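You operate a simulated robot arm through the tools that you are given. There is no shell and no other tool. Be economical: measure what you need, move in short steps, check, and stop when the job is done.

Carry out the task below with a simulated two-armed robot. There is one attempt and no reset: what you move stays moved.

## Task
On the top of the loading dock, fold the striped cloth in half, so that its two long edges meet.
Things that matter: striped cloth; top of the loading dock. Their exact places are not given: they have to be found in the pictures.

The check looks at the end state, three seconds after you hand in, the way a careful person would. Anything else that was tipped, shoved, dropped, spilled or broken makes it a failure. Flat cloth is picked up by pressing the open fingertips on it (5 to 10 N) and closing them slowly along it; thin cloth reads only 2 to 8 mm in the jaws.

## Robot
Two 7-joint arms with two-finger parallel grippers on one trunk, on a base that drives. Base frame: it is fixed to the floor where the robot stands at the start and does not move with it; the origin is under the middle of the robot, x ahead of it, y to its left, z up; the surface under the hand at the start is at about z = 925. Units: mm, degrees, N and s.
The left shoulder is at the start at [70, 134, 1226], the right one opposite. With the tool pointing down near the work surface each hand reaches from about 180 to 640 mm from the robot's upright axis, wherever it stands, measured 20 degrees to its own side. Places, roughly: top of the loading dock [500, -100, 900]. Payload 1.57 kg a hand.
Tool frame (each hand has its own): the origin (TCP) lies between the finger pads and is the grasp point; the fingertips stand 30 mm ahead of it; z points along the fingers, y is the line along which they close. Largest opening 80 mm; finger width 17, thickness 12; the body of the gripper, 40 by 82 mm, starts 80 mm behind the TCP.
Orientation is that of the tool frame in the base frame, as a unit quaternion [x, y, z, w]. With the fingers straight down and closing along the base's y, the tool's x points along the base's -x, its y along +y and its z along -z.

## Interface
- The arms move only by the tool apply_moves. It takes "left_motion", "right_motion" or both (then of equal length, played together; a hand with none holds still); each is a list of rows, each a list of 3 entries, a list of its own where there are three numbers: the shift along the tool's x, y, z in mm, then the turn, a rotation vector about the tool's x, y, z in rad, then the gripper command, from -1 (fully open) to 1 (shut), values between in proportion. In form: [[[tx, ty, tz], [wx, wy, wz], jaw], ...]. A call has 1 to 20 rows; each row is the pose to reach, as a shift and turn from the pose commanded when the call began, along the tool's axes at that moment. Rows are played at 5 a second. More than 50 mm and 8.6 degrees between two rows, or a gripper value outside its range, and nothing of the call is played. A pose out of reach is approached as far as the arm can. The call stops where the force on the tool passes 40 N (or 10 N more than at its start, if that is more) or the arm is blocked; 0.2 s more then pass. The fingers move at their own pace (about 153 mm/s each) and stop on an object; they squeeze with about 25 N. The grip force told is the motor's: it shows also when the fingers shut on nothing. Time passes only in rows, and 0.2 s behind the last, so rows that repeat a pose let the fingers close. It gives the time, the measured TCP pose, the force on the tool (base axes), the opening and the grip force at its end, in the units of the frame above (readings bear some noise), with the torque about the TCP (base axes, N m) and any sound that the robot's microphone picked up.
- Cameras (640 x 400 px; columns grow to the right, rows downward): "scene" is now at [128.4, -0.7, 1432.4]; the picture's right is [0.01, -1.00, 0.00], its down [-0.76, -0.01, -0.65] and it looks along [0.65, 0.00, -0.76] (base axes); focal length 256 px, centre (320, 200). "left" rides on the left gripper at [72, 7, -122] in its tool frame; the picture's right is [-0.09, 1.00, 0.00], its down [-0.84, -0.08, -0.54] and it looks along [-0.54, -0.05, 0.84] (tool axes); focal length 238 px, centre (320, 200). "right" rides on the right gripper at [72, -7, -122] in its tool frame; the picture's right is [0.09, 1.00, 0.00], its down [-0.84, 0.08, -0.54] and it looks along [-0.54, 0.05, 0.84] (tool axes); focal length 238 px, centre (320, 200).
- snapshot(camera): a new picture of that camera. It takes no simulated time.
- raise_lower(by): slides the trunk up (or, below 0, down) by that many mm; the arms and the scene camera ride with it, the base frame stays. It gives what a move gives, with no picture.
- roll_base(legs): drives the robot by 1 to 6 legs, each [ahead, left, turn to the left] in mm, mm and degrees, along the robot's own axes; the way and the turn of a leg run together, so that a leg with both is an arc; at most 1500 mm and 180 degrees a leg. The arms and the cameras ride along, it lands a little off, and it stops where it bumps. It gives what a move gives.
- aim_head(pan, tilt): turns the head with the scene camera to pan (to the left, within 86 degrees either way) and tilt (down, from -29 to 69), counted from straight ahead of the robot. It gives what a move gives.
- probe_pixels(camera, pixels): for up to 12 pixels [column, row] of the newest picture of that camera ("zoom" is the newest enlarged one), the place [x, y, z] in the base frame of the surface seen there, good to about 2 mm. It takes no simulated time.
- enlarge(camera, box): a new picture of the part [left, top, right, bottom] of that camera's present view, enlarged. It takes no simulated time.
- sign_off(): hands the job in; it is judged then, once.

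Go step by step. Measure first, check grasps and placings, and put right what went wrong. The budget is 80 turns and 70 pictures, counting those below and the enlarged ones. Unless the task says otherwise, let go and move clear before handing in, and close with one line.

The tools are called after "Emit:" as a command line: name --argument value ..., lists and objects as JSON in quotes. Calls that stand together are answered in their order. apply_moves: Moves the arms, as the interface text tells. Its arguments: {"type":"object","properties":{"left_motion":{"type":"array"},"right_motion":{"type":"array"}},"required":[]} The other tools are called the same way: raise_lower (by) slides the trunk up or down; roll_base (legs) drives the base; aim_head (pan, tilt) turns the head that bears the scene camera; snapshot (camera) takes a picture; probe_pixels (camera, pixels) gives the place of the surface under pixels of a picture; enlarge (camera, box) takes an enlarged picture of a part of a camera's view; sign_off () hands the job in.

At the start:

```text
t: 0.0
left_ee_pos: [474.6, 162.6, 1127.7]
left_orientation: [0.0, 1.0, -0.001, -0.002]
left_contact_force: [0.2, -0.7, -0.3]
left_moment: [-0.01, 0.02, -0.01]
left_opening: 79.9
left_grip_force: 0.0
right_ee_pos: [411.2, -177.2, 1076.1]
right_orientation: [0.0, 1.0, 0.0, 0.0]
right_contact_force: [-0.9, 0.2, -0.5]
right_moment: [0.01, 0.02, 0.03]
right_opening: 80.0
right_grip_force: 0.1
trunk travel left (down, up): [-800.0, 140.0]
robot x, y, heading: [-0.8, 1.2, 0.1]
head pan, tilt: [0.4, 49.7]
```

scene: 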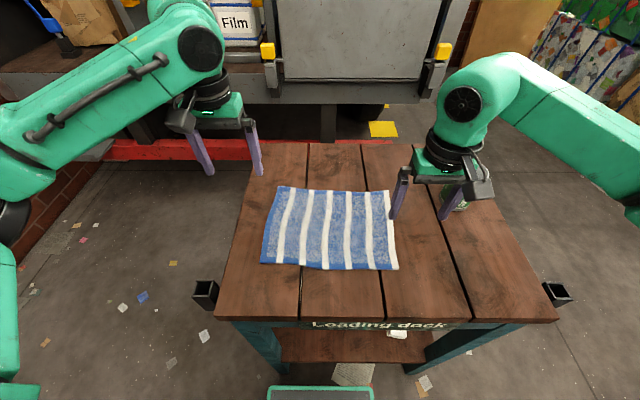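
right: 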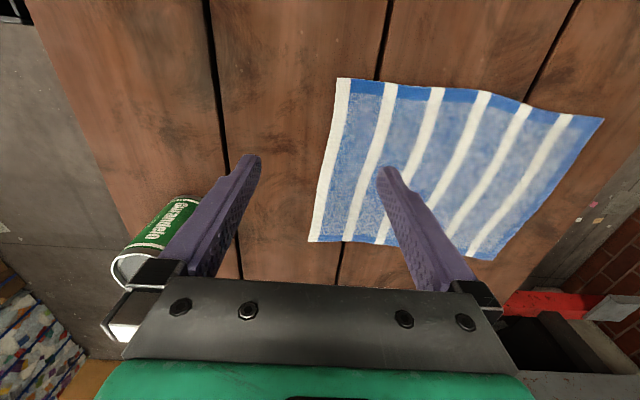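
left: 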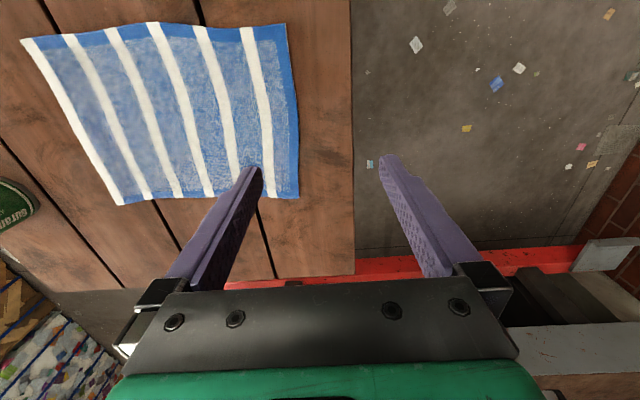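

The cloth lies flat in the scene picture, with corners near (278,186), (390,191), (397,270) and (261,263); a can stands at about (455,197). I'll measure the corners and some middle points.

Emit:
probe_pixels --camera "scene" --pixels '[[279, 188], [388, 192], [396, 268], [263, 262], [334, 191], [328, 268], [271, 225], [392, 230], [330, 228], [455, 200], [420, 250], [245, 290]]'

Emit:
enlarge --camera "scene" --box '[240, 160, 480, 310]'

```text
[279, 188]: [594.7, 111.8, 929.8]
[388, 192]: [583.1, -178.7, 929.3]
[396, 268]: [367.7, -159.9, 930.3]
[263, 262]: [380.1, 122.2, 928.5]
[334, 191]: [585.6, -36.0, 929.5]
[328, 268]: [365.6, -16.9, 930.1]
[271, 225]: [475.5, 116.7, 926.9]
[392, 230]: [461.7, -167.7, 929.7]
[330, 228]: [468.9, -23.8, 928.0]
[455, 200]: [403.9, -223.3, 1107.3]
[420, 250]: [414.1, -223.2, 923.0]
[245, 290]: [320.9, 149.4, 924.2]
```

```text
2.67 times, centred on (360, 235) of scene
```

zoom: 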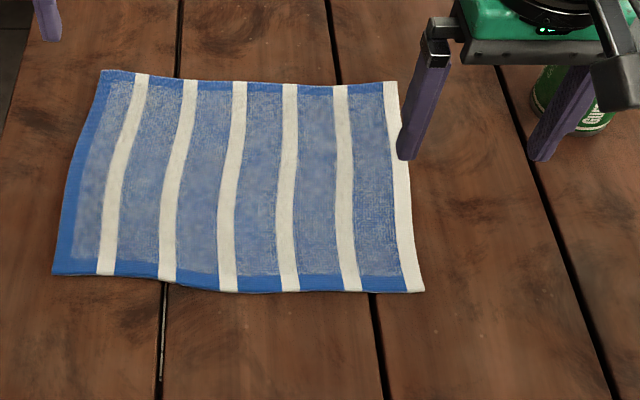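

The cloth measures about 290 mm along y by 215 mm along x, so the long edges are at x≈590 (far) and x≈370 (near). I'll fold the far edge back onto the near one, but first I'll locate the can and the table edge.

Emit:
probe_pixels --camera "right" --pixels '[[165, 215], [135, 265], [190, 200], [320, 240], [340, 82], [490, 258]]'

Emit:
probe_pixels --camera "scene" --pixels '[[280, 316], [470, 314], [310, 150], [400, 150]]'

Emit:
apply_moves --left_motion '[[[-40, -10, 0], [0, 0, 0], -1], [[-80, -40, 0], [0, 0, 0], -1], [[-108, -72, 30], [0, 0, 0], -1], [[-108, -72, 70], [0, 0, 0], -1], [[-108, -72, 110], [0, 0, 0], -1]]' --right_motion '[[[-40, 10, 0], [0, 0, 0], -1], [[-80, 25, 0], [0, 0, 0], -1], [[-120, 34, 0], [0, 0, 0], -1], [[-158, 34, 20], [0, 0, 0], -1], [[-158, 34, 60], [0, 0, 0], -1]]'

```text
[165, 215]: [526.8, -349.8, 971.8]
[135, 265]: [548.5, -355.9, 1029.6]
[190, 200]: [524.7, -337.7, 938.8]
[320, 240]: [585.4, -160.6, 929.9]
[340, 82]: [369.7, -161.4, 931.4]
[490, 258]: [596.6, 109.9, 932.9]
```

```text
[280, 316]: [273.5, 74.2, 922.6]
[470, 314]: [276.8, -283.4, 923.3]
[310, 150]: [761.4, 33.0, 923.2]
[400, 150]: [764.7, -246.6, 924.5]
```

```text
refused: row 3 steps farther than a row can; nothing moved
```

The can is at about (550,-350), clear of the path. I'll redo the approach above the far edge in smaller rows, with the jaws at about 40 mm.

Emit:
apply_moves --left_motion '[[[-35, -10, 0], [0, 0, 0], 0], [[-70, -40, 0], [0, 0, 0], 0], [[-100, -65, 20], [0, 0, 0], 0], [[-110, -71, 60], [0, 0, 0], 0], [[-110, -71, 100], [0, 0, 0], 0], [[-110, -71, 127], [0, 0, 0], 0]]' --right_motion '[[[-40, 10, 0], [0, 0, 0], 0], [[-80, 25, 0], [0, 0, 0], 0], [[-120, 34, 10], [0, 0, 0], 0], [[-158, 37, 30], [0, 0, 0], 0], [[-165, 37, 60], [0, 0, 0], 0], [[-165, 37, 76], [0, 0, 0], 0]]'

Emit:
snapshot --camera "scene"

Emit:
snapshot --camera "left"

Emit:
snapshot --camera "right"

```text
t: 1.4
left_ee_pos: [586.4, 89.6, 1001.6]
left_orientation: [0.0, 1.0, 0.0, 0.001]
left_contact_force: [-0.6, -0.5, -0.1]
left_moment: [0.01, 0.02, -0.02]
left_opening: 40.1
left_grip_force: 0.0
right_ee_pos: [577.9, -140.2, 999.7]
right_orientation: [0.0, 1.0, 0.002, 0.0]
right_contact_force: [0.6, -0.6, 0.4]
right_moment: [0.01, 0.01, -0.03]
right_opening: 39.7
right_grip_force: 0.0
trunk travel left (down, up): [-800.0, 140.0]
robot x, y, heading: [-0.3, -1.0, 0.0]
head pan, tilt: [0.4, 49.7]
```

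```text
65 pictures are left
```

scene: 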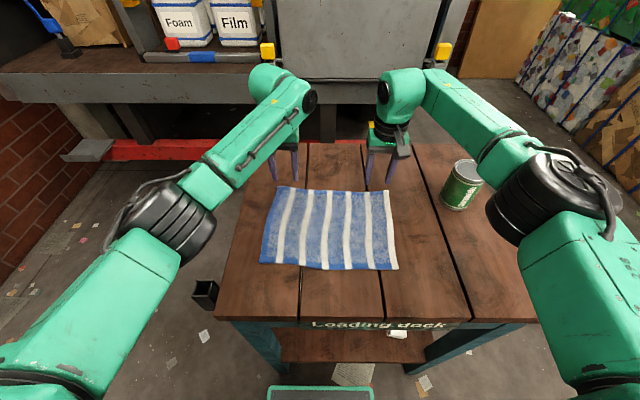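

```text
64 pictures are left
```

left: 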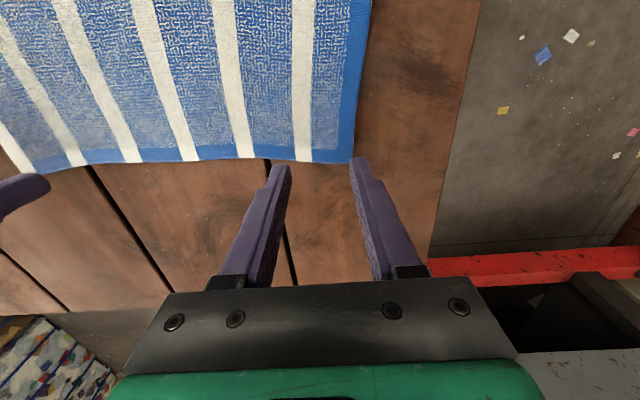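

```text
63 pictures are left
```

right: 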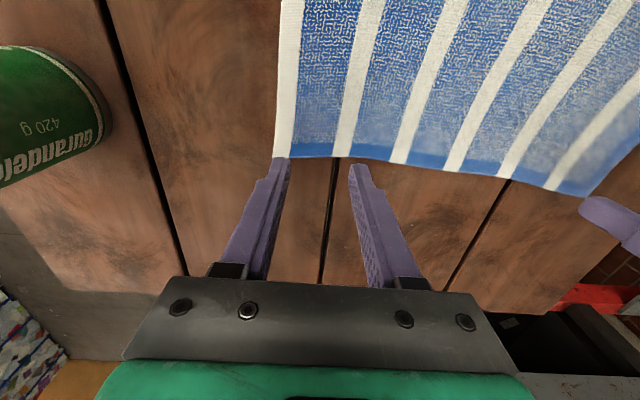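

Both jaws stand over the far edge, but the outer fingers are right at the corners. I'll shift each hand 12 mm inward and go down to just above the cloth.

Emit:
apply_moves --left_motion '[[[0, -12, 0], [0, 0, 0], 0], [[0, -12, 20], [0, 0, 0], 0], [[0, -12, 38], [0, 0, 0], 0]]' --right_motion '[[[0, 10, 0], [0, 0, 0], 0], [[0, 10, 20], [0, 0, 0], 0], [[0, 10, 36], [0, 0, 0], 0]]'

Emit:
snapshot --camera "left"

Emit:
snapshot --camera "right"

Emit:
probe_pixels --camera "left" --pixels '[[325, 166], [325, 157], [275, 130], [368, 166]]'

Emit:
probe_pixels --camera "right" --pixels '[[325, 166], [325, 157], [275, 130], [368, 166]]'

```text
t: 2.2
left_ee_pos: [587.1, 80.0, 963.3]
left_orientation: [0.0, 1.0, -0.001, -0.001]
left_contact_force: [-0.3, 0.6, 0.6]
left_moment: [0.01, 0.02, -0.04]
left_opening: 40.1
left_grip_force: 0.1
right_ee_pos: [576.6, -130.0, 962.8]
right_orientation: [0.0, 1.0, 0.0, 0.0]
right_contact_force: [0.1, 0.8, -0.1]
right_moment: [0.0, -0.03, 0.01]
right_opening: 39.9
right_grip_force: 0.1
trunk travel left (down, up): [-800.0, 140.0]
robot x, y, heading: [-3.0, -0.3, -0.1]
head pan, tilt: [0.4, 49.7]
```

```text
62 pictures are left
```

left: 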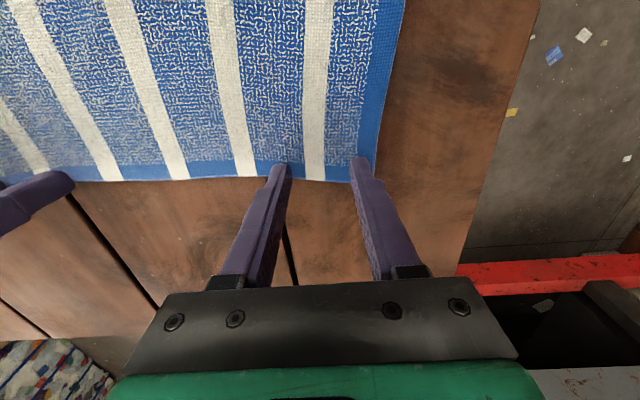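

```text
61 pictures are left
```

right: 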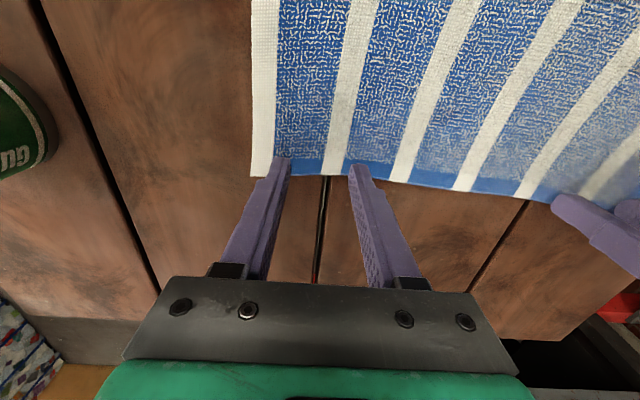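

```text
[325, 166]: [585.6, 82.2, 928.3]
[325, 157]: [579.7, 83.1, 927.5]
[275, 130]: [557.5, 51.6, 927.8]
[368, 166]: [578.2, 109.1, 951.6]
```

```text
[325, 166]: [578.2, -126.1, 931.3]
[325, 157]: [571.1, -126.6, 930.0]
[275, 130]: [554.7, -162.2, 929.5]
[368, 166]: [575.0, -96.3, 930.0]
```

The left edge is at x≈595 and the right at x≈585, each about 8 mm beyond its TCP as intended. I'll press down gently.

Emit:
apply_moves --left_motion '[[[0, 0, 3], [0, 0, 0], 0], [[0, 0, 6], [0, 0, 0], 0], [[0, 0, 6], [0, 0, 0], 0]]' --right_motion '[[[0, 0, 3], [0, 0, 0], 0], [[0, 0, 6], [0, 0, 0], 0], [[0, 0, 6], [0, 0, 0], 0]]'

```text
t: 3.0
left_ee_pos: [583.8, 79.7, 958.8]
left_orientation: [-0.001, 1.0, -0.001, 0.0]
left_contact_force: [2.0, 0.4, 5.1]
left_moment: [0.06, -0.07, -0.01]
left_opening: 39.8
left_grip_force: 0.1
right_ee_pos: [577.3, -129.3, 958.7]
right_orientation: [0.0, 1.0, 0.001, 0.001]
right_contact_force: [1.1, -0.2, 4.0]
right_moment: [-0.04, -0.02, 0.03]
right_opening: 39.9
right_grip_force: 0.2
trunk travel left (down, up): [-800.0, 140.0]
robot x, y, heading: [-0.6, -1.2, 0.1]
head pan, tilt: [0.4, 49.7]
```

Both tips touch the cloth with 4–5 N. I'll add 1.5–2 mm of press and close slowly.

Emit:
apply_moves --left_motion '[[[0, 0, 1.5], [0, 0, 0], 0], [[0, 0, 1.5], [0, 0, 0], 0.1], [[0, 0, 1.5], [0, 0, 0], 0.2], [[0, 0, 1.5], [0, 0, 0], 0.3], [[0, 0, 1.5], [0, 0, 0], 0.4], [[0, 0, 1.5], [0, 0, 0], 0.5], [[0, 0, 1.5], [0, 0, 0], 0.6], [[0, 0, 1.5], [0, 0, 0], 0.7], [[0, 0, 1.5], [0, 0, 0], 0.8], [[0, 0, 1.5], [0, 0, 0], 0.9], [[0, 0, 1.5], [0, 0, 0], 1], [[0, 0, 1.5], [0, 0, 0], 1], [[0, 0, 1.5], [0, 0, 0], 1]]' --right_motion '[[[0, 0, 2], [0, 0, 0], 0], [[0, 0, 2], [0, 0, 0], 0.1], [[0, 0, 2], [0, 0, 0], 0.2], [[0, 0, 2], [0, 0, 0], 0.3], [[0, 0, 2], [0, 0, 0], 0.4], [[0, 0, 2], [0, 0, 0], 0.5], [[0, 0, 2], [0, 0, 0], 0.6], [[0, 0, 2], [0, 0, 0], 0.7], [[0, 0, 2], [0, 0, 0], 0.8], [[0, 0, 2], [0, 0, 0], 0.9], [[0, 0, 2], [0, 0, 0], 1], [[0, 0, 2], [0, 0, 0], 1], [[0, 0, 2], [0, 0, 0], 1]]'

Emit:
snapshot --camera "left"

Emit:
snapshot --camera "right"

```text
t: 5.8
left_ee_pos: [583.0, 79.1, 957.9]
left_orientation: [0.0, 1.0, -0.002, 0.002]
left_contact_force: [-0.6, -13.4, 7.0]
left_moment: [-0.38, 0.01, 0.03]
left_opening: 3.6
left_grip_force: 24.7
right_ee_pos: [575.1, -129.5, 957.5]
right_orientation: [0.0, 1.0, 0.001, 0.002]
right_contact_force: [0.6, 12.5, 12.3]
right_moment: [0.37, 0.0, -0.06]
right_opening: 4.1
right_grip_force: 24.3
trunk travel left (down, up): [-800.0, 140.0]
robot x, y, heading: [3.0, -0.8, 0.2]
head pan, tilt: [0.4, 49.7]
```

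```text
60 pictures are left
```

left: 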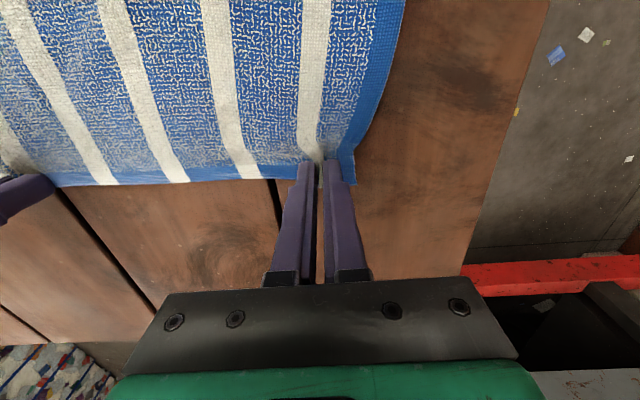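

```text
59 pictures are left
```

right: 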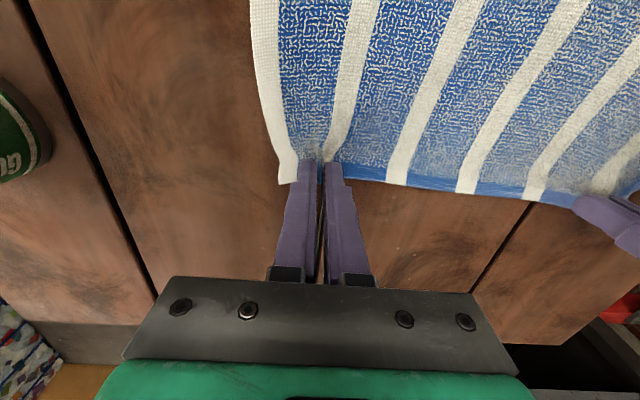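

Both jaws hold the edge (3.6 and 4.1 mm) with about 13 N of tension between the hands. I'll ease them 8 mm toward each other while lifting along the first part of the fold arc, then check.

Emit:
apply_moves --left_motion '[[[0, -4, -3], [0, 0, 0], 1], [[1, -8, -10], [0, 0, 0], 1], [[3, -9, -22], [0, 0, 0], 1], [[7, -9, -33], [0, 0, 0], 1], [[13, -9, -45], [0, 0, 0], 1], [[13, -9, -45], [0, 0, 0], 1]]' --right_motion '[[[0, 4, -3], [0, 0, 0], 1], [[1, 8, -10], [0, 0, 0], 1], [[3, 9, -22], [0, 0, 0], 1], [[7, 9, -33], [0, 0, 0], 1], [[13, 9, -45], [0, 0, 0], 1], [[13, 9, -45], [0, 0, 0], 1]]'

Emit:
snapshot --camera "scene"

Emit:
snapshot --camera "right"

```text
t: 7.2
left_ee_pos: [572.2, 70.7, 1000.4]
left_orientation: [-0.001, 1.0, -0.001, -0.001]
left_contact_force: [-0.1, 0.2, -1.3]
left_moment: [0.03, 0.04, 0.01]
left_opening: 3.5
left_grip_force: 24.8
right_ee_pos: [564.4, -122.8, 999.8]
right_orientation: [-0.001, 1.0, 0.0, 0.0]
right_contact_force: [-0.5, 0.3, -0.3]
right_moment: [-0.04, 0.03, -0.02]
right_opening: 3.6
right_grip_force: 24.8
trunk travel left (down, up): [-800.0, 140.0]
robot x, y, heading: [-1.0, 2.7, -0.3]
head pan, tilt: [0.4, 49.7]
```

```text
58 pictures are left
```

scene: 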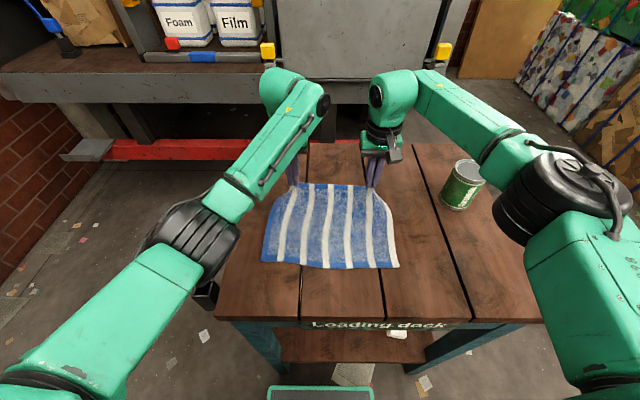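

```text
57 pictures are left
```

right: 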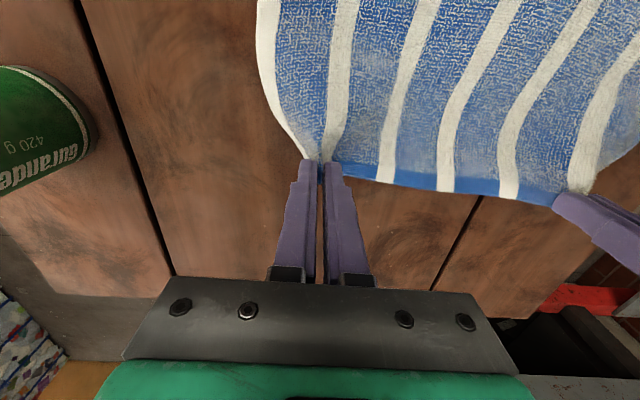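

Grip holds and the near part is undisturbed. I'll continue the arc toward the near edge, tilting the hands forward as the cloth turns over.

Emit:
apply_moves --left_motion '[[[10, 0, -9], [0, -0.08, 0], 1], [[21, 1, -18], [0, -0.17, 0], 1], [[32, 1, -25], [0, -0.22, 0], 1], [[44, 2, -32], [0, -0.28, 0], 1], [[57, 2, -37], [0, -0.33, 0], 1], [[71, 3, -40], [0, -0.38, 0], 1], [[85, 3, -41], [0, -0.43, 0], 1], [[99, 4, -41], [0, -0.49, 0], 1], [[113, 5, -40], [0, -0.54, 0], 1], [[127, 6, -37], [0, -0.59, 0], 1], [[140, 7, -32], [0, -0.64, 0], 1], [[153, 8, -26], [0, -0.7, 0], 1], [[164, 8, -19], [0, -0.74, 0], 1], [[175, 9, -10], [0, -0.79, 0], 1], [[175, 9, -10], [0, -0.79, 0], 1]]' --right_motion '[[[10, 0, -9], [0, -0.08, 0], 1], [[21, 1, -18], [0, -0.17, 0], 1], [[32, 1, -25], [0, -0.22, 0], 1], [[44, 2, -32], [0, -0.28, 0], 1], [[57, 2, -37], [0, -0.33, 0], 1], [[71, 3, -40], [0, -0.38, 0], 1], [[85, 3, -41], [0, -0.43, 0], 1], [[99, 4, -41], [0, -0.49, 0], 1], [[113, 5, -40], [0, -0.54, 0], 1], [[127, 6, -37], [0, -0.59, 0], 1], [[140, 7, -32], [0, -0.64, 0], 1], [[153, 8, -26], [0, -0.7, 0], 1], [[164, 8, -19], [0, -0.74, 0], 1], [[175, 9, -10], [0, -0.79, 0], 1], [[175, 9, -10], [0, -0.79, 0], 1]]'

Emit:
snapshot --camera "scene"

Emit:
snapshot --camera "right"

Emit:
snapshot --camera "left"

```text
t: 10.4
left_ee_pos: [397.7, 76.8, 1011.6]
left_orientation: [-0.001, 0.924, -0.001, 0.384]
left_contact_force: [-0.2, -0.4, 0.0]
left_moment: [0.02, 0.01, -0.02]
left_opening: 3.5
left_grip_force: 24.6
right_ee_pos: [389.7, -113.5, 1011.2]
right_orientation: [0.0, 0.923, 0.0, 0.386]
right_contact_force: [0.2, 0.6, -0.1]
right_moment: [-0.01, 0.07, 0.0]
right_opening: 3.8
right_grip_force: 24.6
trunk travel left (down, up): [-800.0, 140.0]
robot x, y, heading: [0.5, -4.5, 0.0]
head pan, tilt: [0.4, 49.7]
```

```text
56 pictures are left
```

scene: 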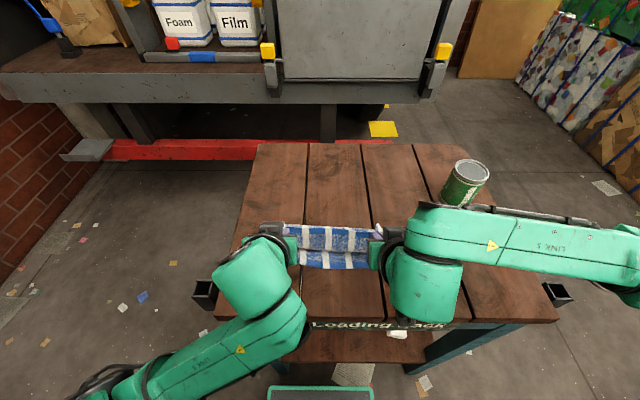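

```text
55 pictures are left
```

right: 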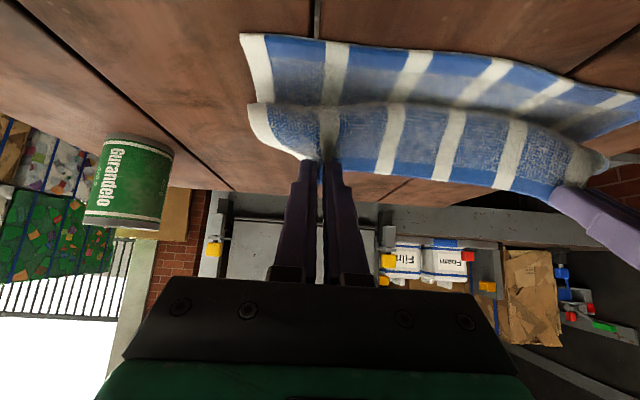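

```text
54 pictures are left
```

left: 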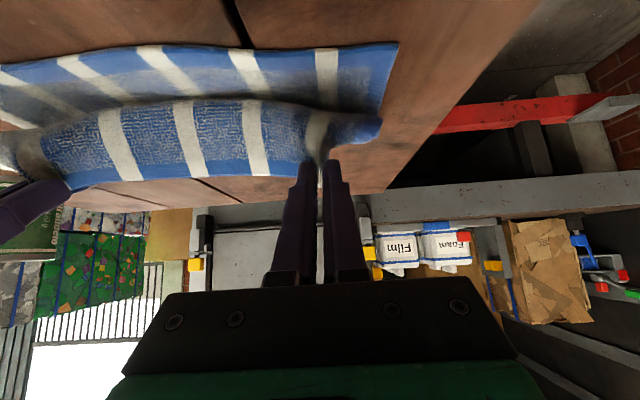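

The held edge stands upright above the bottom half, with the cloth hanging from it as planned. I'll check where the near edge lies now.

Emit:
probe_pixels --camera "right" --pixels '[[250, 38], [330, 45], [420, 54], [255, 110], [290, 155], [450, 180], [430, 125]]'

Emit:
probe_pixels --camera "left" --pixels '[[393, 46], [325, 48], [150, 50], [375, 130], [310, 155]]'

```text
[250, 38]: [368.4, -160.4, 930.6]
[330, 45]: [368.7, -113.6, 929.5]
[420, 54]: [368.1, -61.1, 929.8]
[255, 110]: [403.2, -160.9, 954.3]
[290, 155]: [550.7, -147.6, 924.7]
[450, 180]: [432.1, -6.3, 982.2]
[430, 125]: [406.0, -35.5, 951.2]
```

```text
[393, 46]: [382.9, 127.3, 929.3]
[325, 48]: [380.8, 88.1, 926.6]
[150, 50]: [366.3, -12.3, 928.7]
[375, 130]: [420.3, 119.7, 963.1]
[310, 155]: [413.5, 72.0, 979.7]
```

The near edge hasn't moved (x≈368–383). The held edge still faces up and forward, so I'll tilt both hands to about 75°, keeping the tips nearly in place, so that the edge lies outward when released.

Emit:
apply_moves --left_motion '[[[6, 0, 0], [0, -0.1, 0], 1], [[12, 0, 0], [0, -0.21, 0], 1], [[18, 0, 0], [0, -0.32, 0], 1], [[24, 0, 0], [0, -0.42, 0], 1], [[29, 0, 0], [0, -0.52, 0], 1], [[29, 0, 0], [0, -0.52, 0], 1]]' --right_motion '[[[6, 0, 0], [0, -0.1, 0], 1], [[12, 0, 0], [0, -0.21, 0], 1], [[18, 0, 0], [0, -0.32, 0], 1], [[24, 0, 0], [0, -0.42, 0], 1], [[29, 0, 0], [0, -0.52, 0], 1], [[29, 0, 0], [0, -0.52, 0], 1]]'

Emit:
snapshot --camera "scene"

Emit:
snapshot --camera "right"

```text
t: 11.8
left_ee_pos: [375.3, 77.8, 991.2]
left_orientation: [0.0, 0.793, 0.002, 0.609]
left_contact_force: [-0.1, -0.5, 1.1]
left_moment: [0.05, -0.02, 0.02]
left_opening: 3.6
left_grip_force: 24.4
right_ee_pos: [368.7, -114.0, 991.0]
right_orientation: [0.002, 0.792, 0.0, 0.61]
right_contact_force: [1.8, 0.6, -0.1]
right_moment: [-0.02, 0.03, -0.01]
right_opening: 3.7
right_grip_force: 25.4
right hand out of reach, approached as far as the arm can: row 1, 2, 3, 4
trunk travel left (down, up): [-800.0, 140.0]
robot x, y, heading: [-0.8, -0.3, 0.1]
head pan, tilt: [0.4, 49.7]
```

```text
53 pictures are left
```

scene: 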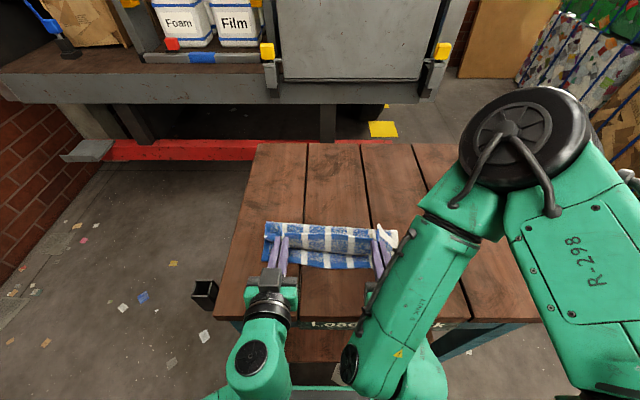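

```text
52 pictures are left
```

right: 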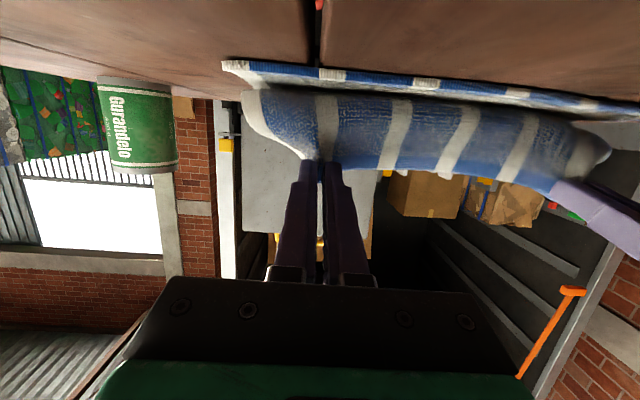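

The hands are at about 75°; the right arm switched elbow posture, and the can is still standing. I'll lower the tips onto the near edge and spread the hands a little to restore the edge's length.

Emit:
apply_moves --left_motion '[[[10, 2, -3], [0, 0, 0], 1], [[20, 4, -5], [0, 0, 0], 1], [[30, 6, -6], [0, 0, 0], 1], [[38, 8, -7], [0, 0, 0], 1], [[38, 8, -7], [0, 0, 0], 1]]' --right_motion '[[[10, -2, -3], [0, 0, 0], 1], [[20, -4, -6], [0, 0, 0], 1], [[30, -6, -9], [0, 0, 0], 1], [[38, -7, -11], [0, 0, 0], 1], [[38, -7, -11], [0, 0, 0], 1]]'

Emit:
enlarge --camera "scene" --box '[240, 190, 440, 315]'

Emit:
snapshot --camera "left"

Emit:
snapshot --camera "right"

```text
t: 13.0
left_ee_pos: [361.0, 87.7, 956.3]
left_orientation: [0.0, 0.793, -0.001, 0.609]
left_contact_force: [0.2, -3.6, -0.1]
left_moment: [0.0, -0.02, -0.06]
left_opening: 3.4
left_grip_force: 24.8
right_ee_pos: [356.4, -113.1, 959.9]
right_orientation: [0.001, 0.795, 0.0, 0.607]
right_contact_force: [0.4, 3.0, -0.3]
right_moment: [0.05, 0.01, 0.05]
right_opening: 3.6
right_grip_force: 24.5
right hand out of reach, approached as far as the arm can: row 4, 5
trunk travel left (down, up): [-800.0, 140.0]
robot x, y, heading: [2.4, -1.4, 0.2]
head pan, tilt: [0.4, 49.7]
```

```text
3.20 times, centred on (340, 252) of scene
```

zoom: 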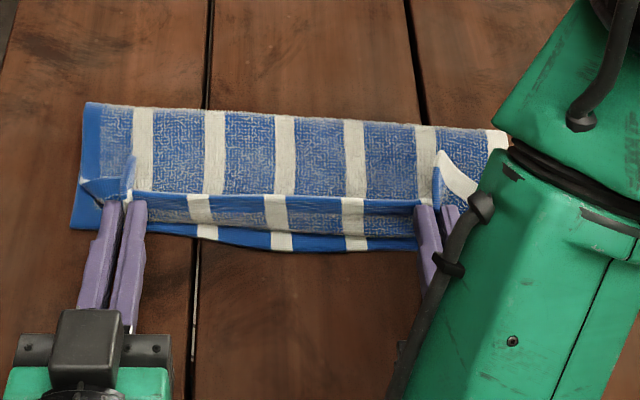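

```text
50 pictures are left
```

left: 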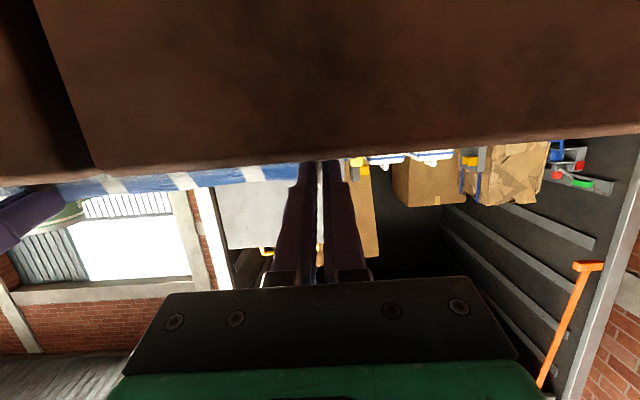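

```text
49 pictures are left
```

right: 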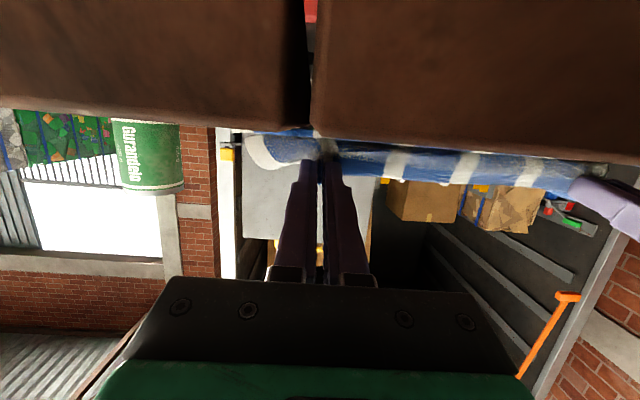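

The tips are in line with the near edge, but the right arm can't reach lower on its own. I'll lower the trunk by 10 mm to bring both edges down together.

Emit:
raise_lower --by -10

Emit:
enlarge --camera "scene" --box '[240, 190, 440, 315]'

```text
t: 13.6
left_ee_pos: [360.5, 88.1, 946.8]
left_orientation: [0.0, 0.792, -0.001, 0.61]
left_contact_force: [2.1, -3.3, 8.7]
left_moment: [-0.03, -0.25, -0.1]
left_opening: 3.9
left_grip_force: 24.6
right_ee_pos: [356.3, -113.5, 951.0]
right_orientation: [0.001, 0.794, -0.001, 0.608]
right_contact_force: [0.9, 3.7, 3.4]
right_moment: [0.04, -0.07, 0.04]
right_opening: 3.6
right_grip_force: 24.9
trunk travel left (down, up): [-790.0, 150.0]
robot x, y, heading: [-3.5, 1.8, -0.2]
head pan, tilt: [0.4, 49.7]
```

```text
3.20 times, centred on (340, 252) of scene
```

zoom: 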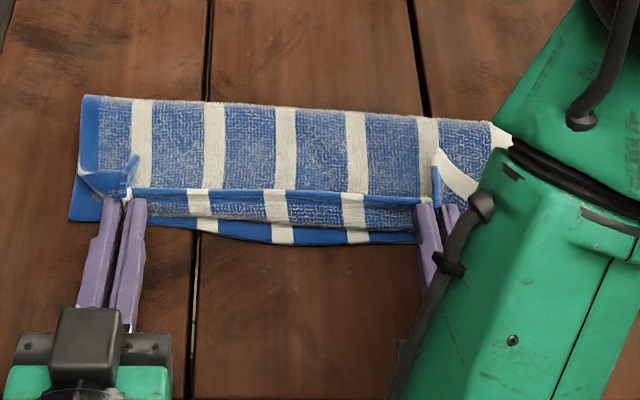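

The upper edge still curls back a little (zoom row 190, crease near row 218). I'll probe it to see how far to draw back.

Emit:
probe_pixels --camera "zoom" --pixels '[[235, 190], [235, 200], [235, 217], [235, 224], [235, 236], [330, 190], [330, 220], [330, 241], [270, 103], [110, 98], [450, 118], [75, 219]]'

```text
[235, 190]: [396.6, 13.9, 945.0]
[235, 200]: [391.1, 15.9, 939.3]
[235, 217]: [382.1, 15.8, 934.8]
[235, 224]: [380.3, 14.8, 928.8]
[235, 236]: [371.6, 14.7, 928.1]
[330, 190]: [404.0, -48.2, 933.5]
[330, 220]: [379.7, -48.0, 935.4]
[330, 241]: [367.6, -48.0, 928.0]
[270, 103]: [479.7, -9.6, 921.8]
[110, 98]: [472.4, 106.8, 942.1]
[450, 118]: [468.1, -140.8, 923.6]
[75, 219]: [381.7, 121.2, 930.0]
```

The edge is doubled back about 17 mm over the crease at x≈380; everything else lines up. I'll open the jaws and draw them straight back toward the robot, which should help unroll it.

Emit:
apply_moves --left_motion '[[[0, 0, 0], [0, 0, 0], 0.7], [[0, 0, 0], [0, 0, 0], 0.4], [[0, 0, 0], [0, 0, 0], 0.1], [[0, 0, 0], [0, 0, 0], 0.1], [[0, 0, -12], [0, 0, 0], 0.1], [[-2, 0, -25], [0, 0, 0], 0.1], [[-4, 0, -40], [0, 0, 0], 0.1]]' --right_motion '[[[0, 0, 0], [0, 0, 0], 0.7], [[0, 0, 0], [0, 0, 0], 0.4], [[0, 0, 0], [0, 0, 0], 0.1], [[0, 0, 0], [0, 0, 0], 0.1], [[0, 0, -12], [0, 0, 0], 0.1], [[-2, 0, -25], [0, 0, 0], 0.1], [[-4, 0, -40], [0, 0, 0], 0.1]]'

Emit:
enlarge --camera "scene" --box '[240, 190, 440, 315]'

```text
t: 15.2
left_ee_pos: [322.2, 87.6, 960.3]
left_orientation: [-0.001, 0.793, 0.0, 0.609]
left_contact_force: [0.8, -0.3, 0.3]
left_moment: [0.0, 0.0, 0.01]
left_opening: 36.0
left_grip_force: 0.1
right_ee_pos: [325.2, -114.0, 966.7]
right_orientation: [0.003, 0.794, -0.002, 0.608]
right_contact_force: [0.3, -0.1, 0.1]
right_moment: [0.0, 0.0, 0.03]
right_opening: 35.9
right_grip_force: 0.1
right hand out of reach, approached as far as the arm can: row 5, 6, 7
trunk travel left (down, up): [-790.0, 150.0]
robot x, y, heading: [2.4, 2.0, -0.1]
head pan, tilt: [0.4, 49.7]
```

```text
3.20 times, centred on (340, 252) of scene
```

zoom: 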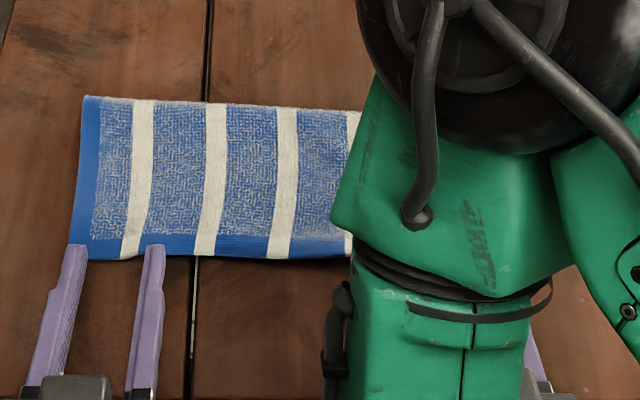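

The edge has unrolled and lies flat (zoom row about 255). I'll raise both hands clear to see the whole cloth.

Emit:
apply_moves --left_motion '[[[-30, 0, -10], [0, 0, 0], 0.1], [[-60, 0, -15], [0, 0.1, 0], 0.1], [[-90, 0, -15], [0, 0.2, 0], 0.1], [[-120, 0, -15], [0, 0.3, 0], 0.1], [[-150, 20, -15], [0, 0.4, 0], 0.1], [[-160, 40, -15], [0, 0.5, 0], 0.1], [[-160, 70, -15], [0, 0.5, 0], 0.1]]' --right_motion '[[[-30, 0, -10], [0, 0, 0], 0.1], [[-60, 0, -15], [0, 0.1, 0], 0.1], [[-90, 0, -15], [0, 0.2, 0], 0.1], [[-120, 0, -15], [0, 0.3, 0], 0.1], [[-150, -20, -15], [0, 0.4, 0], 0.1], [[-160, -50, -15], [0, 0.5, 0], 0.1], [[-160, -80, -15], [0, 0.5, 0], 0.1]]'

Emit:
snapshot --camera "scene"

```text
t: 15.8
left_ee_pos: [304.6, 68.8, 947.9]
left_orientation: [0.091, 0.836, 0.041, 0.539]
left_contact_force: [1.9, 8.5, 18.3]
left_moment: [-0.19, -0.44, 0.29]
left_opening: 24.7
left_grip_force: 0.0
left hand out of reach, approached as far as the arm can: row 3
right_ee_pos: [342.7, -130.5, 1000.2]
right_orientation: [-0.002, 0.78, -0.061, 0.623]
right_contact_force: [-0.4, 0.5, -0.4]
right_moment: [-0.03, 0.01, 0.01]
right_opening: 36.0
right_grip_force: 0.1
right hand out of reach, approached as far as the arm can: row 2, 3
trunk travel left (down, up): [-790.0, 150.0]
robot x, y, heading: [2.2, 2.0, 0.1]
head pan, tilt: [0.4, 49.7]
stopped in row 3 (left hand): the force on the tool passed its limit at 100 N (the readings are from after the stop); the commanded pose is now the measured one
```

```text
46 pictures are left
```

scene: 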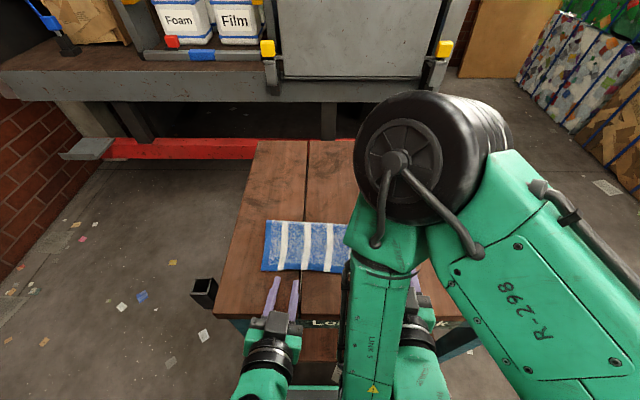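

During the retreat the left hand bumped the table and stopped. The cloth looks undisturbed, so I'll lift both arms straight up with the trunk.

Emit:
raise_lower --by 120

Emit:
snapshot --camera "scene"

Emit:
snapshot --camera "left"

Emit:
snapshot --camera "right"

```text
t: 17.3
left_ee_pos: [305.3, 67.4, 1067.0]
left_orientation: [0.091, 0.837, 0.037, 0.538]
left_contact_force: [-0.1, 0.6, -0.5]
left_moment: [0.0, 0.02, -0.02]
left_opening: 35.8
left_grip_force: 0.1
right_ee_pos: [344.9, -130.3, 1119.5]
right_orientation: [-0.001, 0.781, -0.06, 0.622]
right_contact_force: [0.3, -0.5, -0.3]
right_moment: [-0.02, 0.01, 0.04]
right_opening: 36.0
right_grip_force: 0.1
trunk travel left (down, up): [-910.0, 30.0]
robot x, y, heading: [-3.1, -3.8, 0.0]
head pan, tilt: [0.4, 49.7]
```

```text
45 pictures are left
```

scene: 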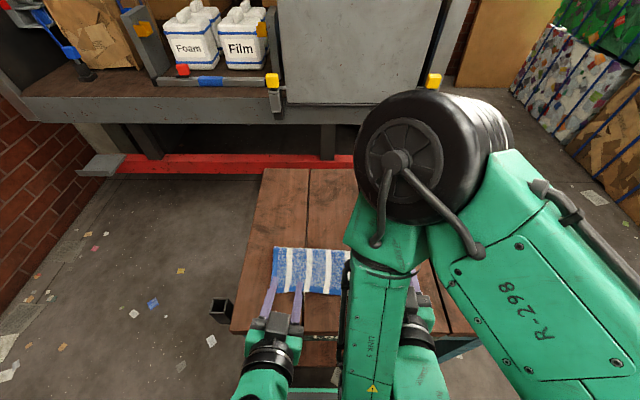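

```text
44 pictures are left
```

left: 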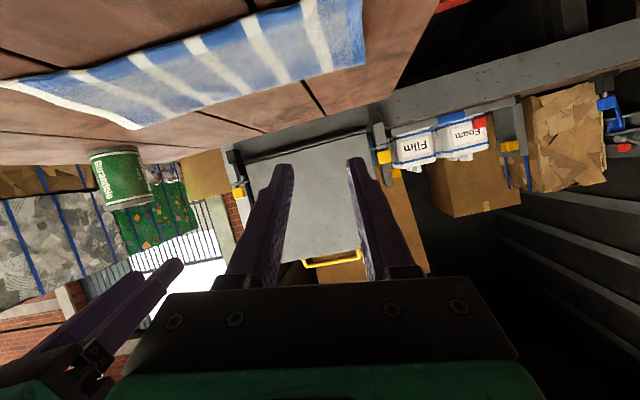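

```text
43 pictures are left
```

right: 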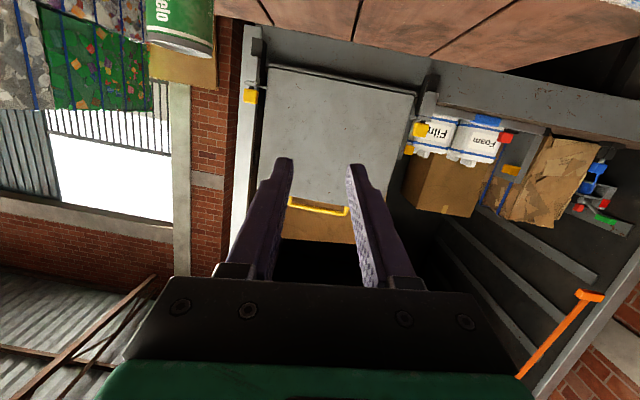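

The cloth and can are undisturbed and the left camera sees the whole cloth. I'll enlarge that view and measure the edges.

Emit:
enlarge --camera "left" --box '[0, 0, 400, 250]'

Emit:
enlarge --camera "scene" --box '[250, 230, 370, 305]'

```text
1.60 times, centred on (200, 125) of left
```

zoom: 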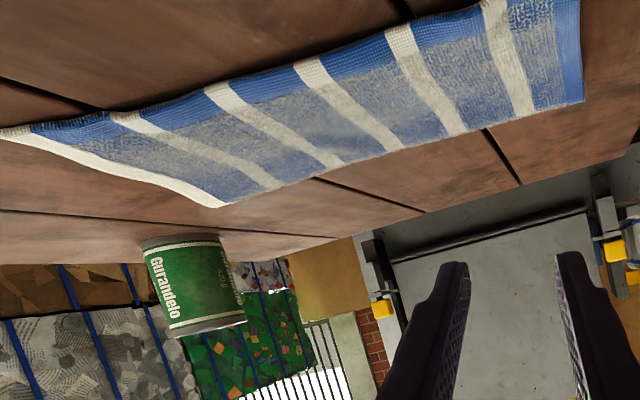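

```text
5.33 times, centred on (310, 268) of scene
```

zoom: 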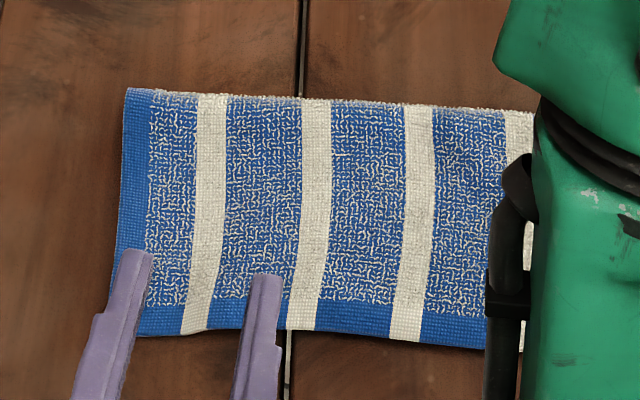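

The fold looks clean with the near edges together. I'll probe the front edge and the fold line.

Emit:
probe_pixels --camera "zoom" --pixels '[[180, 332], [320, 326], [400, 338], [460, 344], [220, 96], [400, 104], [500, 110], [150, 92], [190, 326]]'

Emit:
probe_pixels --camera "left" --pixels '[[3, 84], [70, 72], [130, 54], [200, 33], [137, 128], [210, 104], [362, 62], [300, 4], [45, 79]]'

```text
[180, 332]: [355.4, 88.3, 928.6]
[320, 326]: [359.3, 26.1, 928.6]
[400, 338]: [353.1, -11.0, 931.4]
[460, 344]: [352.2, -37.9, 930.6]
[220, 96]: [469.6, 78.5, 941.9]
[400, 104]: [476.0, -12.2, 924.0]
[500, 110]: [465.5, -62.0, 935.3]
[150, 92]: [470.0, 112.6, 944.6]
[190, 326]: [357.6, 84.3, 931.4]
```

```text
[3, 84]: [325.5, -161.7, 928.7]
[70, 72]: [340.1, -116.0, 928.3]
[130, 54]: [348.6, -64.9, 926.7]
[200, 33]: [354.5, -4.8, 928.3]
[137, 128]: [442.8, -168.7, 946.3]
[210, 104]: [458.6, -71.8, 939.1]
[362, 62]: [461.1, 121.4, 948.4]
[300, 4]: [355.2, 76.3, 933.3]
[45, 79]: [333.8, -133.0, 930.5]
```

The front edge now reads x≈355 on the left but about 330 on the right, and z there suggests a single layer, so the top may overshoot on the right side. I'll move the right arm forward and upright so that I can see the cloth from above.

Emit:
apply_moves --right_motion '[[[-15, 0, 10], [0, 0.1, 0], 0], [[-30, 0, 25], [0, 0.2, 0], 0], [[-40, 0, 40], [0, 0.3, 0], 0], [[-50, 0, 55], [0, 0.4, 0], 0], [[-60, 0, 70], [0, 0.5, 0], 0], [[-65, 0, 80], [0, 0.6, 0], 0], [[-70, 0, 90], [0, 0.7, 0], 0], [[-75, 0, 100], [0, 0.8, 0], 0], [[-80, 0, 105], [0, 0.9, 0], 0], [[-85, 0, 110], [0, 1.0, 0], 0], [[-85, 0, 110], [0, 1.1, 0], 0], [[-85, 0, 110], [0, 1.2, 0], 0], [[-85, 0, 110], [0, 1.3, 0], 0]]'

Emit:
snapshot --camera "scene"

Emit:
snapshot --camera "right"

```text
t: 17.8
left_ee_pos: [305.5, 65.8, 1064.8]
left_orientation: [0.092, 0.838, 0.037, 0.537]
left_contact_force: [0.0, 0.5, -0.8]
left_moment: [0.03, 0.0, 0.02]
left_opening: 36.2
left_grip_force: 0.0
right_ee_pos: [354.6, -127.1, 1128.0]
right_orientation: [-0.009, 0.782, -0.063, 0.62]
right_contact_force: [-0.2, 0.0, 0.5]
right_moment: [-0.01, 0.03, 0.03]
right_opening: 39.9
right_grip_force: 0.0
right hand out of reach, approached as far as the arm can: row 2
trunk travel left (down, up): [-910.0, 30.0]
robot x, y, heading: [-2.1, 1.0, -0.2]
head pan, tilt: [0.4, 49.7]
stopped in row 2 (right hand): the arm was blocked; the commanded pose is now the measured one
```

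```text
40 pictures are left
```

scene: 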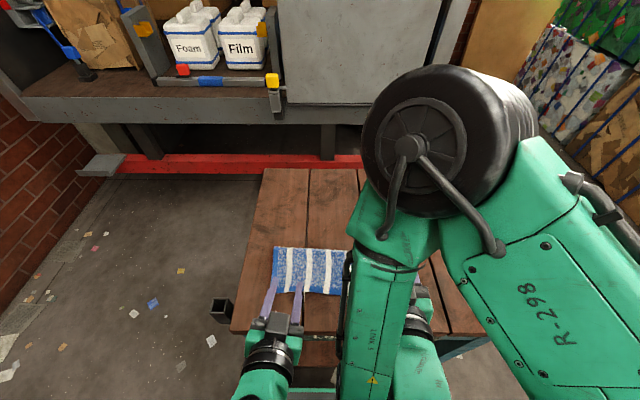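

```text
39 pictures are left
```

right: 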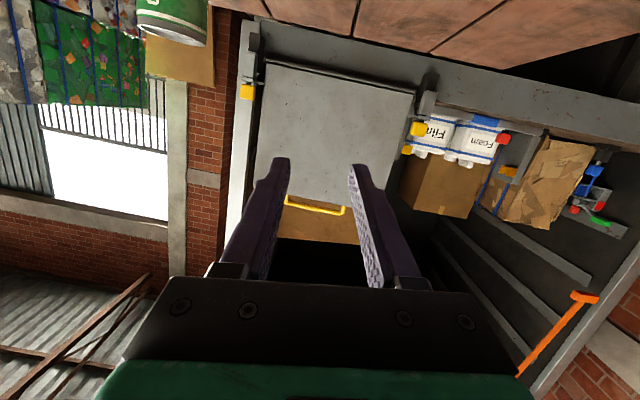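

The right arm got blocked while turning. I'll try moving straight forward first, without a turn.

Emit:
apply_moves --right_motion '[[[-5, -5, 20], [0, 0, 0], 0], [[-10, -10, 40], [0, 0, 0], 0], [[-15, -15, 60], [0, 0, 0], 0], [[-20, -20, 80], [0, 0, 0], 0], [[-25, -25, 100], [0, 0, 0], 0], [[-30, -30, 120], [0, 0, 0], 0]]'

Emit:
snapshot --camera "scene"

```text
t: 19.2
left_ee_pos: [305.4, 65.8, 1065.5]
left_orientation: [0.092, 0.838, 0.037, 0.537]
left_contact_force: [0.6, -0.6, 0.7]
left_moment: [-0.01, 0.0, -0.01]
left_opening: 36.0
left_grip_force: 0.0
right_ee_pos: [475.6, -155.4, 1138.6]
right_orientation: [-0.008, 0.784, -0.066, 0.617]
right_contact_force: [-0.7, -0.2, -0.6]
right_moment: [0.0, -0.03, 0.0]
right_opening: 39.9
right_grip_force: 0.0
right hand out of reach, approached as far as the arm can: row 5, 6
trunk travel left (down, up): [-910.0, 30.0]
robot x, y, heading: [-0.7, -0.7, 0.0]
head pan, tilt: [0.4, 49.7]
```

```text
38 pictures are left
```

scene: 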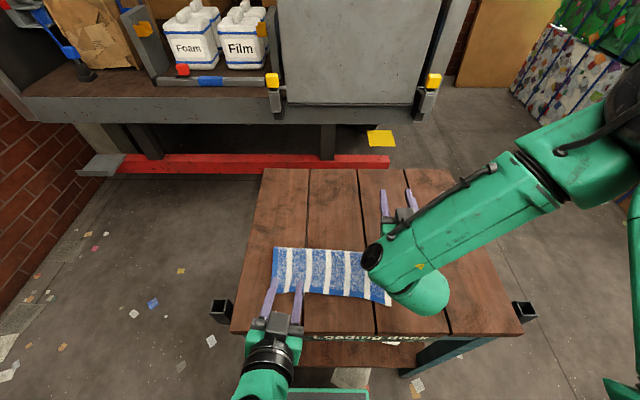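

The arm moved forward and the view has opened up. I'll now untilt the right hand in place, and move the left up and out of the way.

Emit:
apply_moves --right_motion '[[[-5, -5, 0], [0, 0.1, 0], 0], [[-10, -10, 0], [0, 0.2, 0], 0], [[-15, -15, 0], [0, 0.3, 0], 0], [[-20, -20, 0], [0, 0.4, 0], 0], [[-20, -25, 0], [0, 0.5, 0], 0], [[-20, -30, 0], [0, 0.6, 0], 0], [[-20, -35, 0], [0, 0.7, 0], 0], [[-20, -40, 0], [0, 0.8, 0], 0], [[-20, -45, 0], [0, 0.9, 0], 0], [[-20, -45, 0], [0, 1.0, 0], 0], [[-20, -45, 0], [0, 1.1, 0], 0], [[-20, -45, 0], [0, 1.2, 0], 0], [[-20, -45, 0], [0, 1.3, 0], 0]]'

Emit:
apply_moves --left_motion '[[[-15, 5, 15], [0, 0, 0], 0], [[-30, 10, 30], [0, 0, 0], 0], [[-45, 15, 45], [0, 0, 0], 0], [[-60, 20, 60], [0, 0, 0], 0], [[-75, 25, 75], [0, 0, 0], 0], [[-90, 30, 90], [0, 0, 0], 0]]'

Emit:
snapshot --camera "scene"

```text
t: 22.0
left_ee_pos: [305.1, 67.5, 1065.7]
left_orientation: [0.091, 0.838, 0.038, 0.537]
left_contact_force: [-0.6, -0.5, 0.2]
left_moment: [0.0, -0.01, -0.03]
left_opening: 35.9
left_grip_force: 0.1
right_ee_pos: [476.8, -199.6, 1161.0]
right_orientation: [0.033, 0.998, -0.057, 0.016]
right_contact_force: [0.0, -0.3, -0.5]
right_moment: [-0.04, -0.01, 0.0]
right_opening: 39.7
right_grip_force: 0.1
trunk travel left (down, up): [-910.0, 30.0]
robot x, y, heading: [1.0, -1.0, -0.2]
head pan, tilt: [0.4, 49.7]
```

```text
t: 23.4
left_ee_pos: [427.1, 74.2, 1112.6]
left_orientation: [0.091, 0.838, 0.038, 0.537]
left_contact_force: [0.2, -0.4, -0.1]
left_moment: [0.01, -0.02, -0.01]
left_opening: 40.1
left_grip_force: 0.1
right_ee_pos: [477.8, -200.1, 1161.4]
right_orientation: [0.033, 0.998, -0.056, 0.017]
right_contact_force: [0.7, 0.4, -0.6]
right_moment: [0.0, -0.02, -0.01]
right_opening: 39.8
right_grip_force: 0.0
trunk travel left (down, up): [-910.0, 30.0]
robot x, y, heading: [-0.5, -0.5, -0.1]
head pan, tilt: [0.4, 49.7]
```

```text
37 pictures are left
```

scene: 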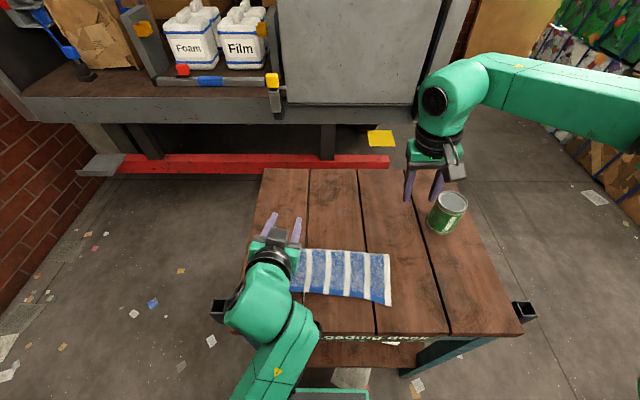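

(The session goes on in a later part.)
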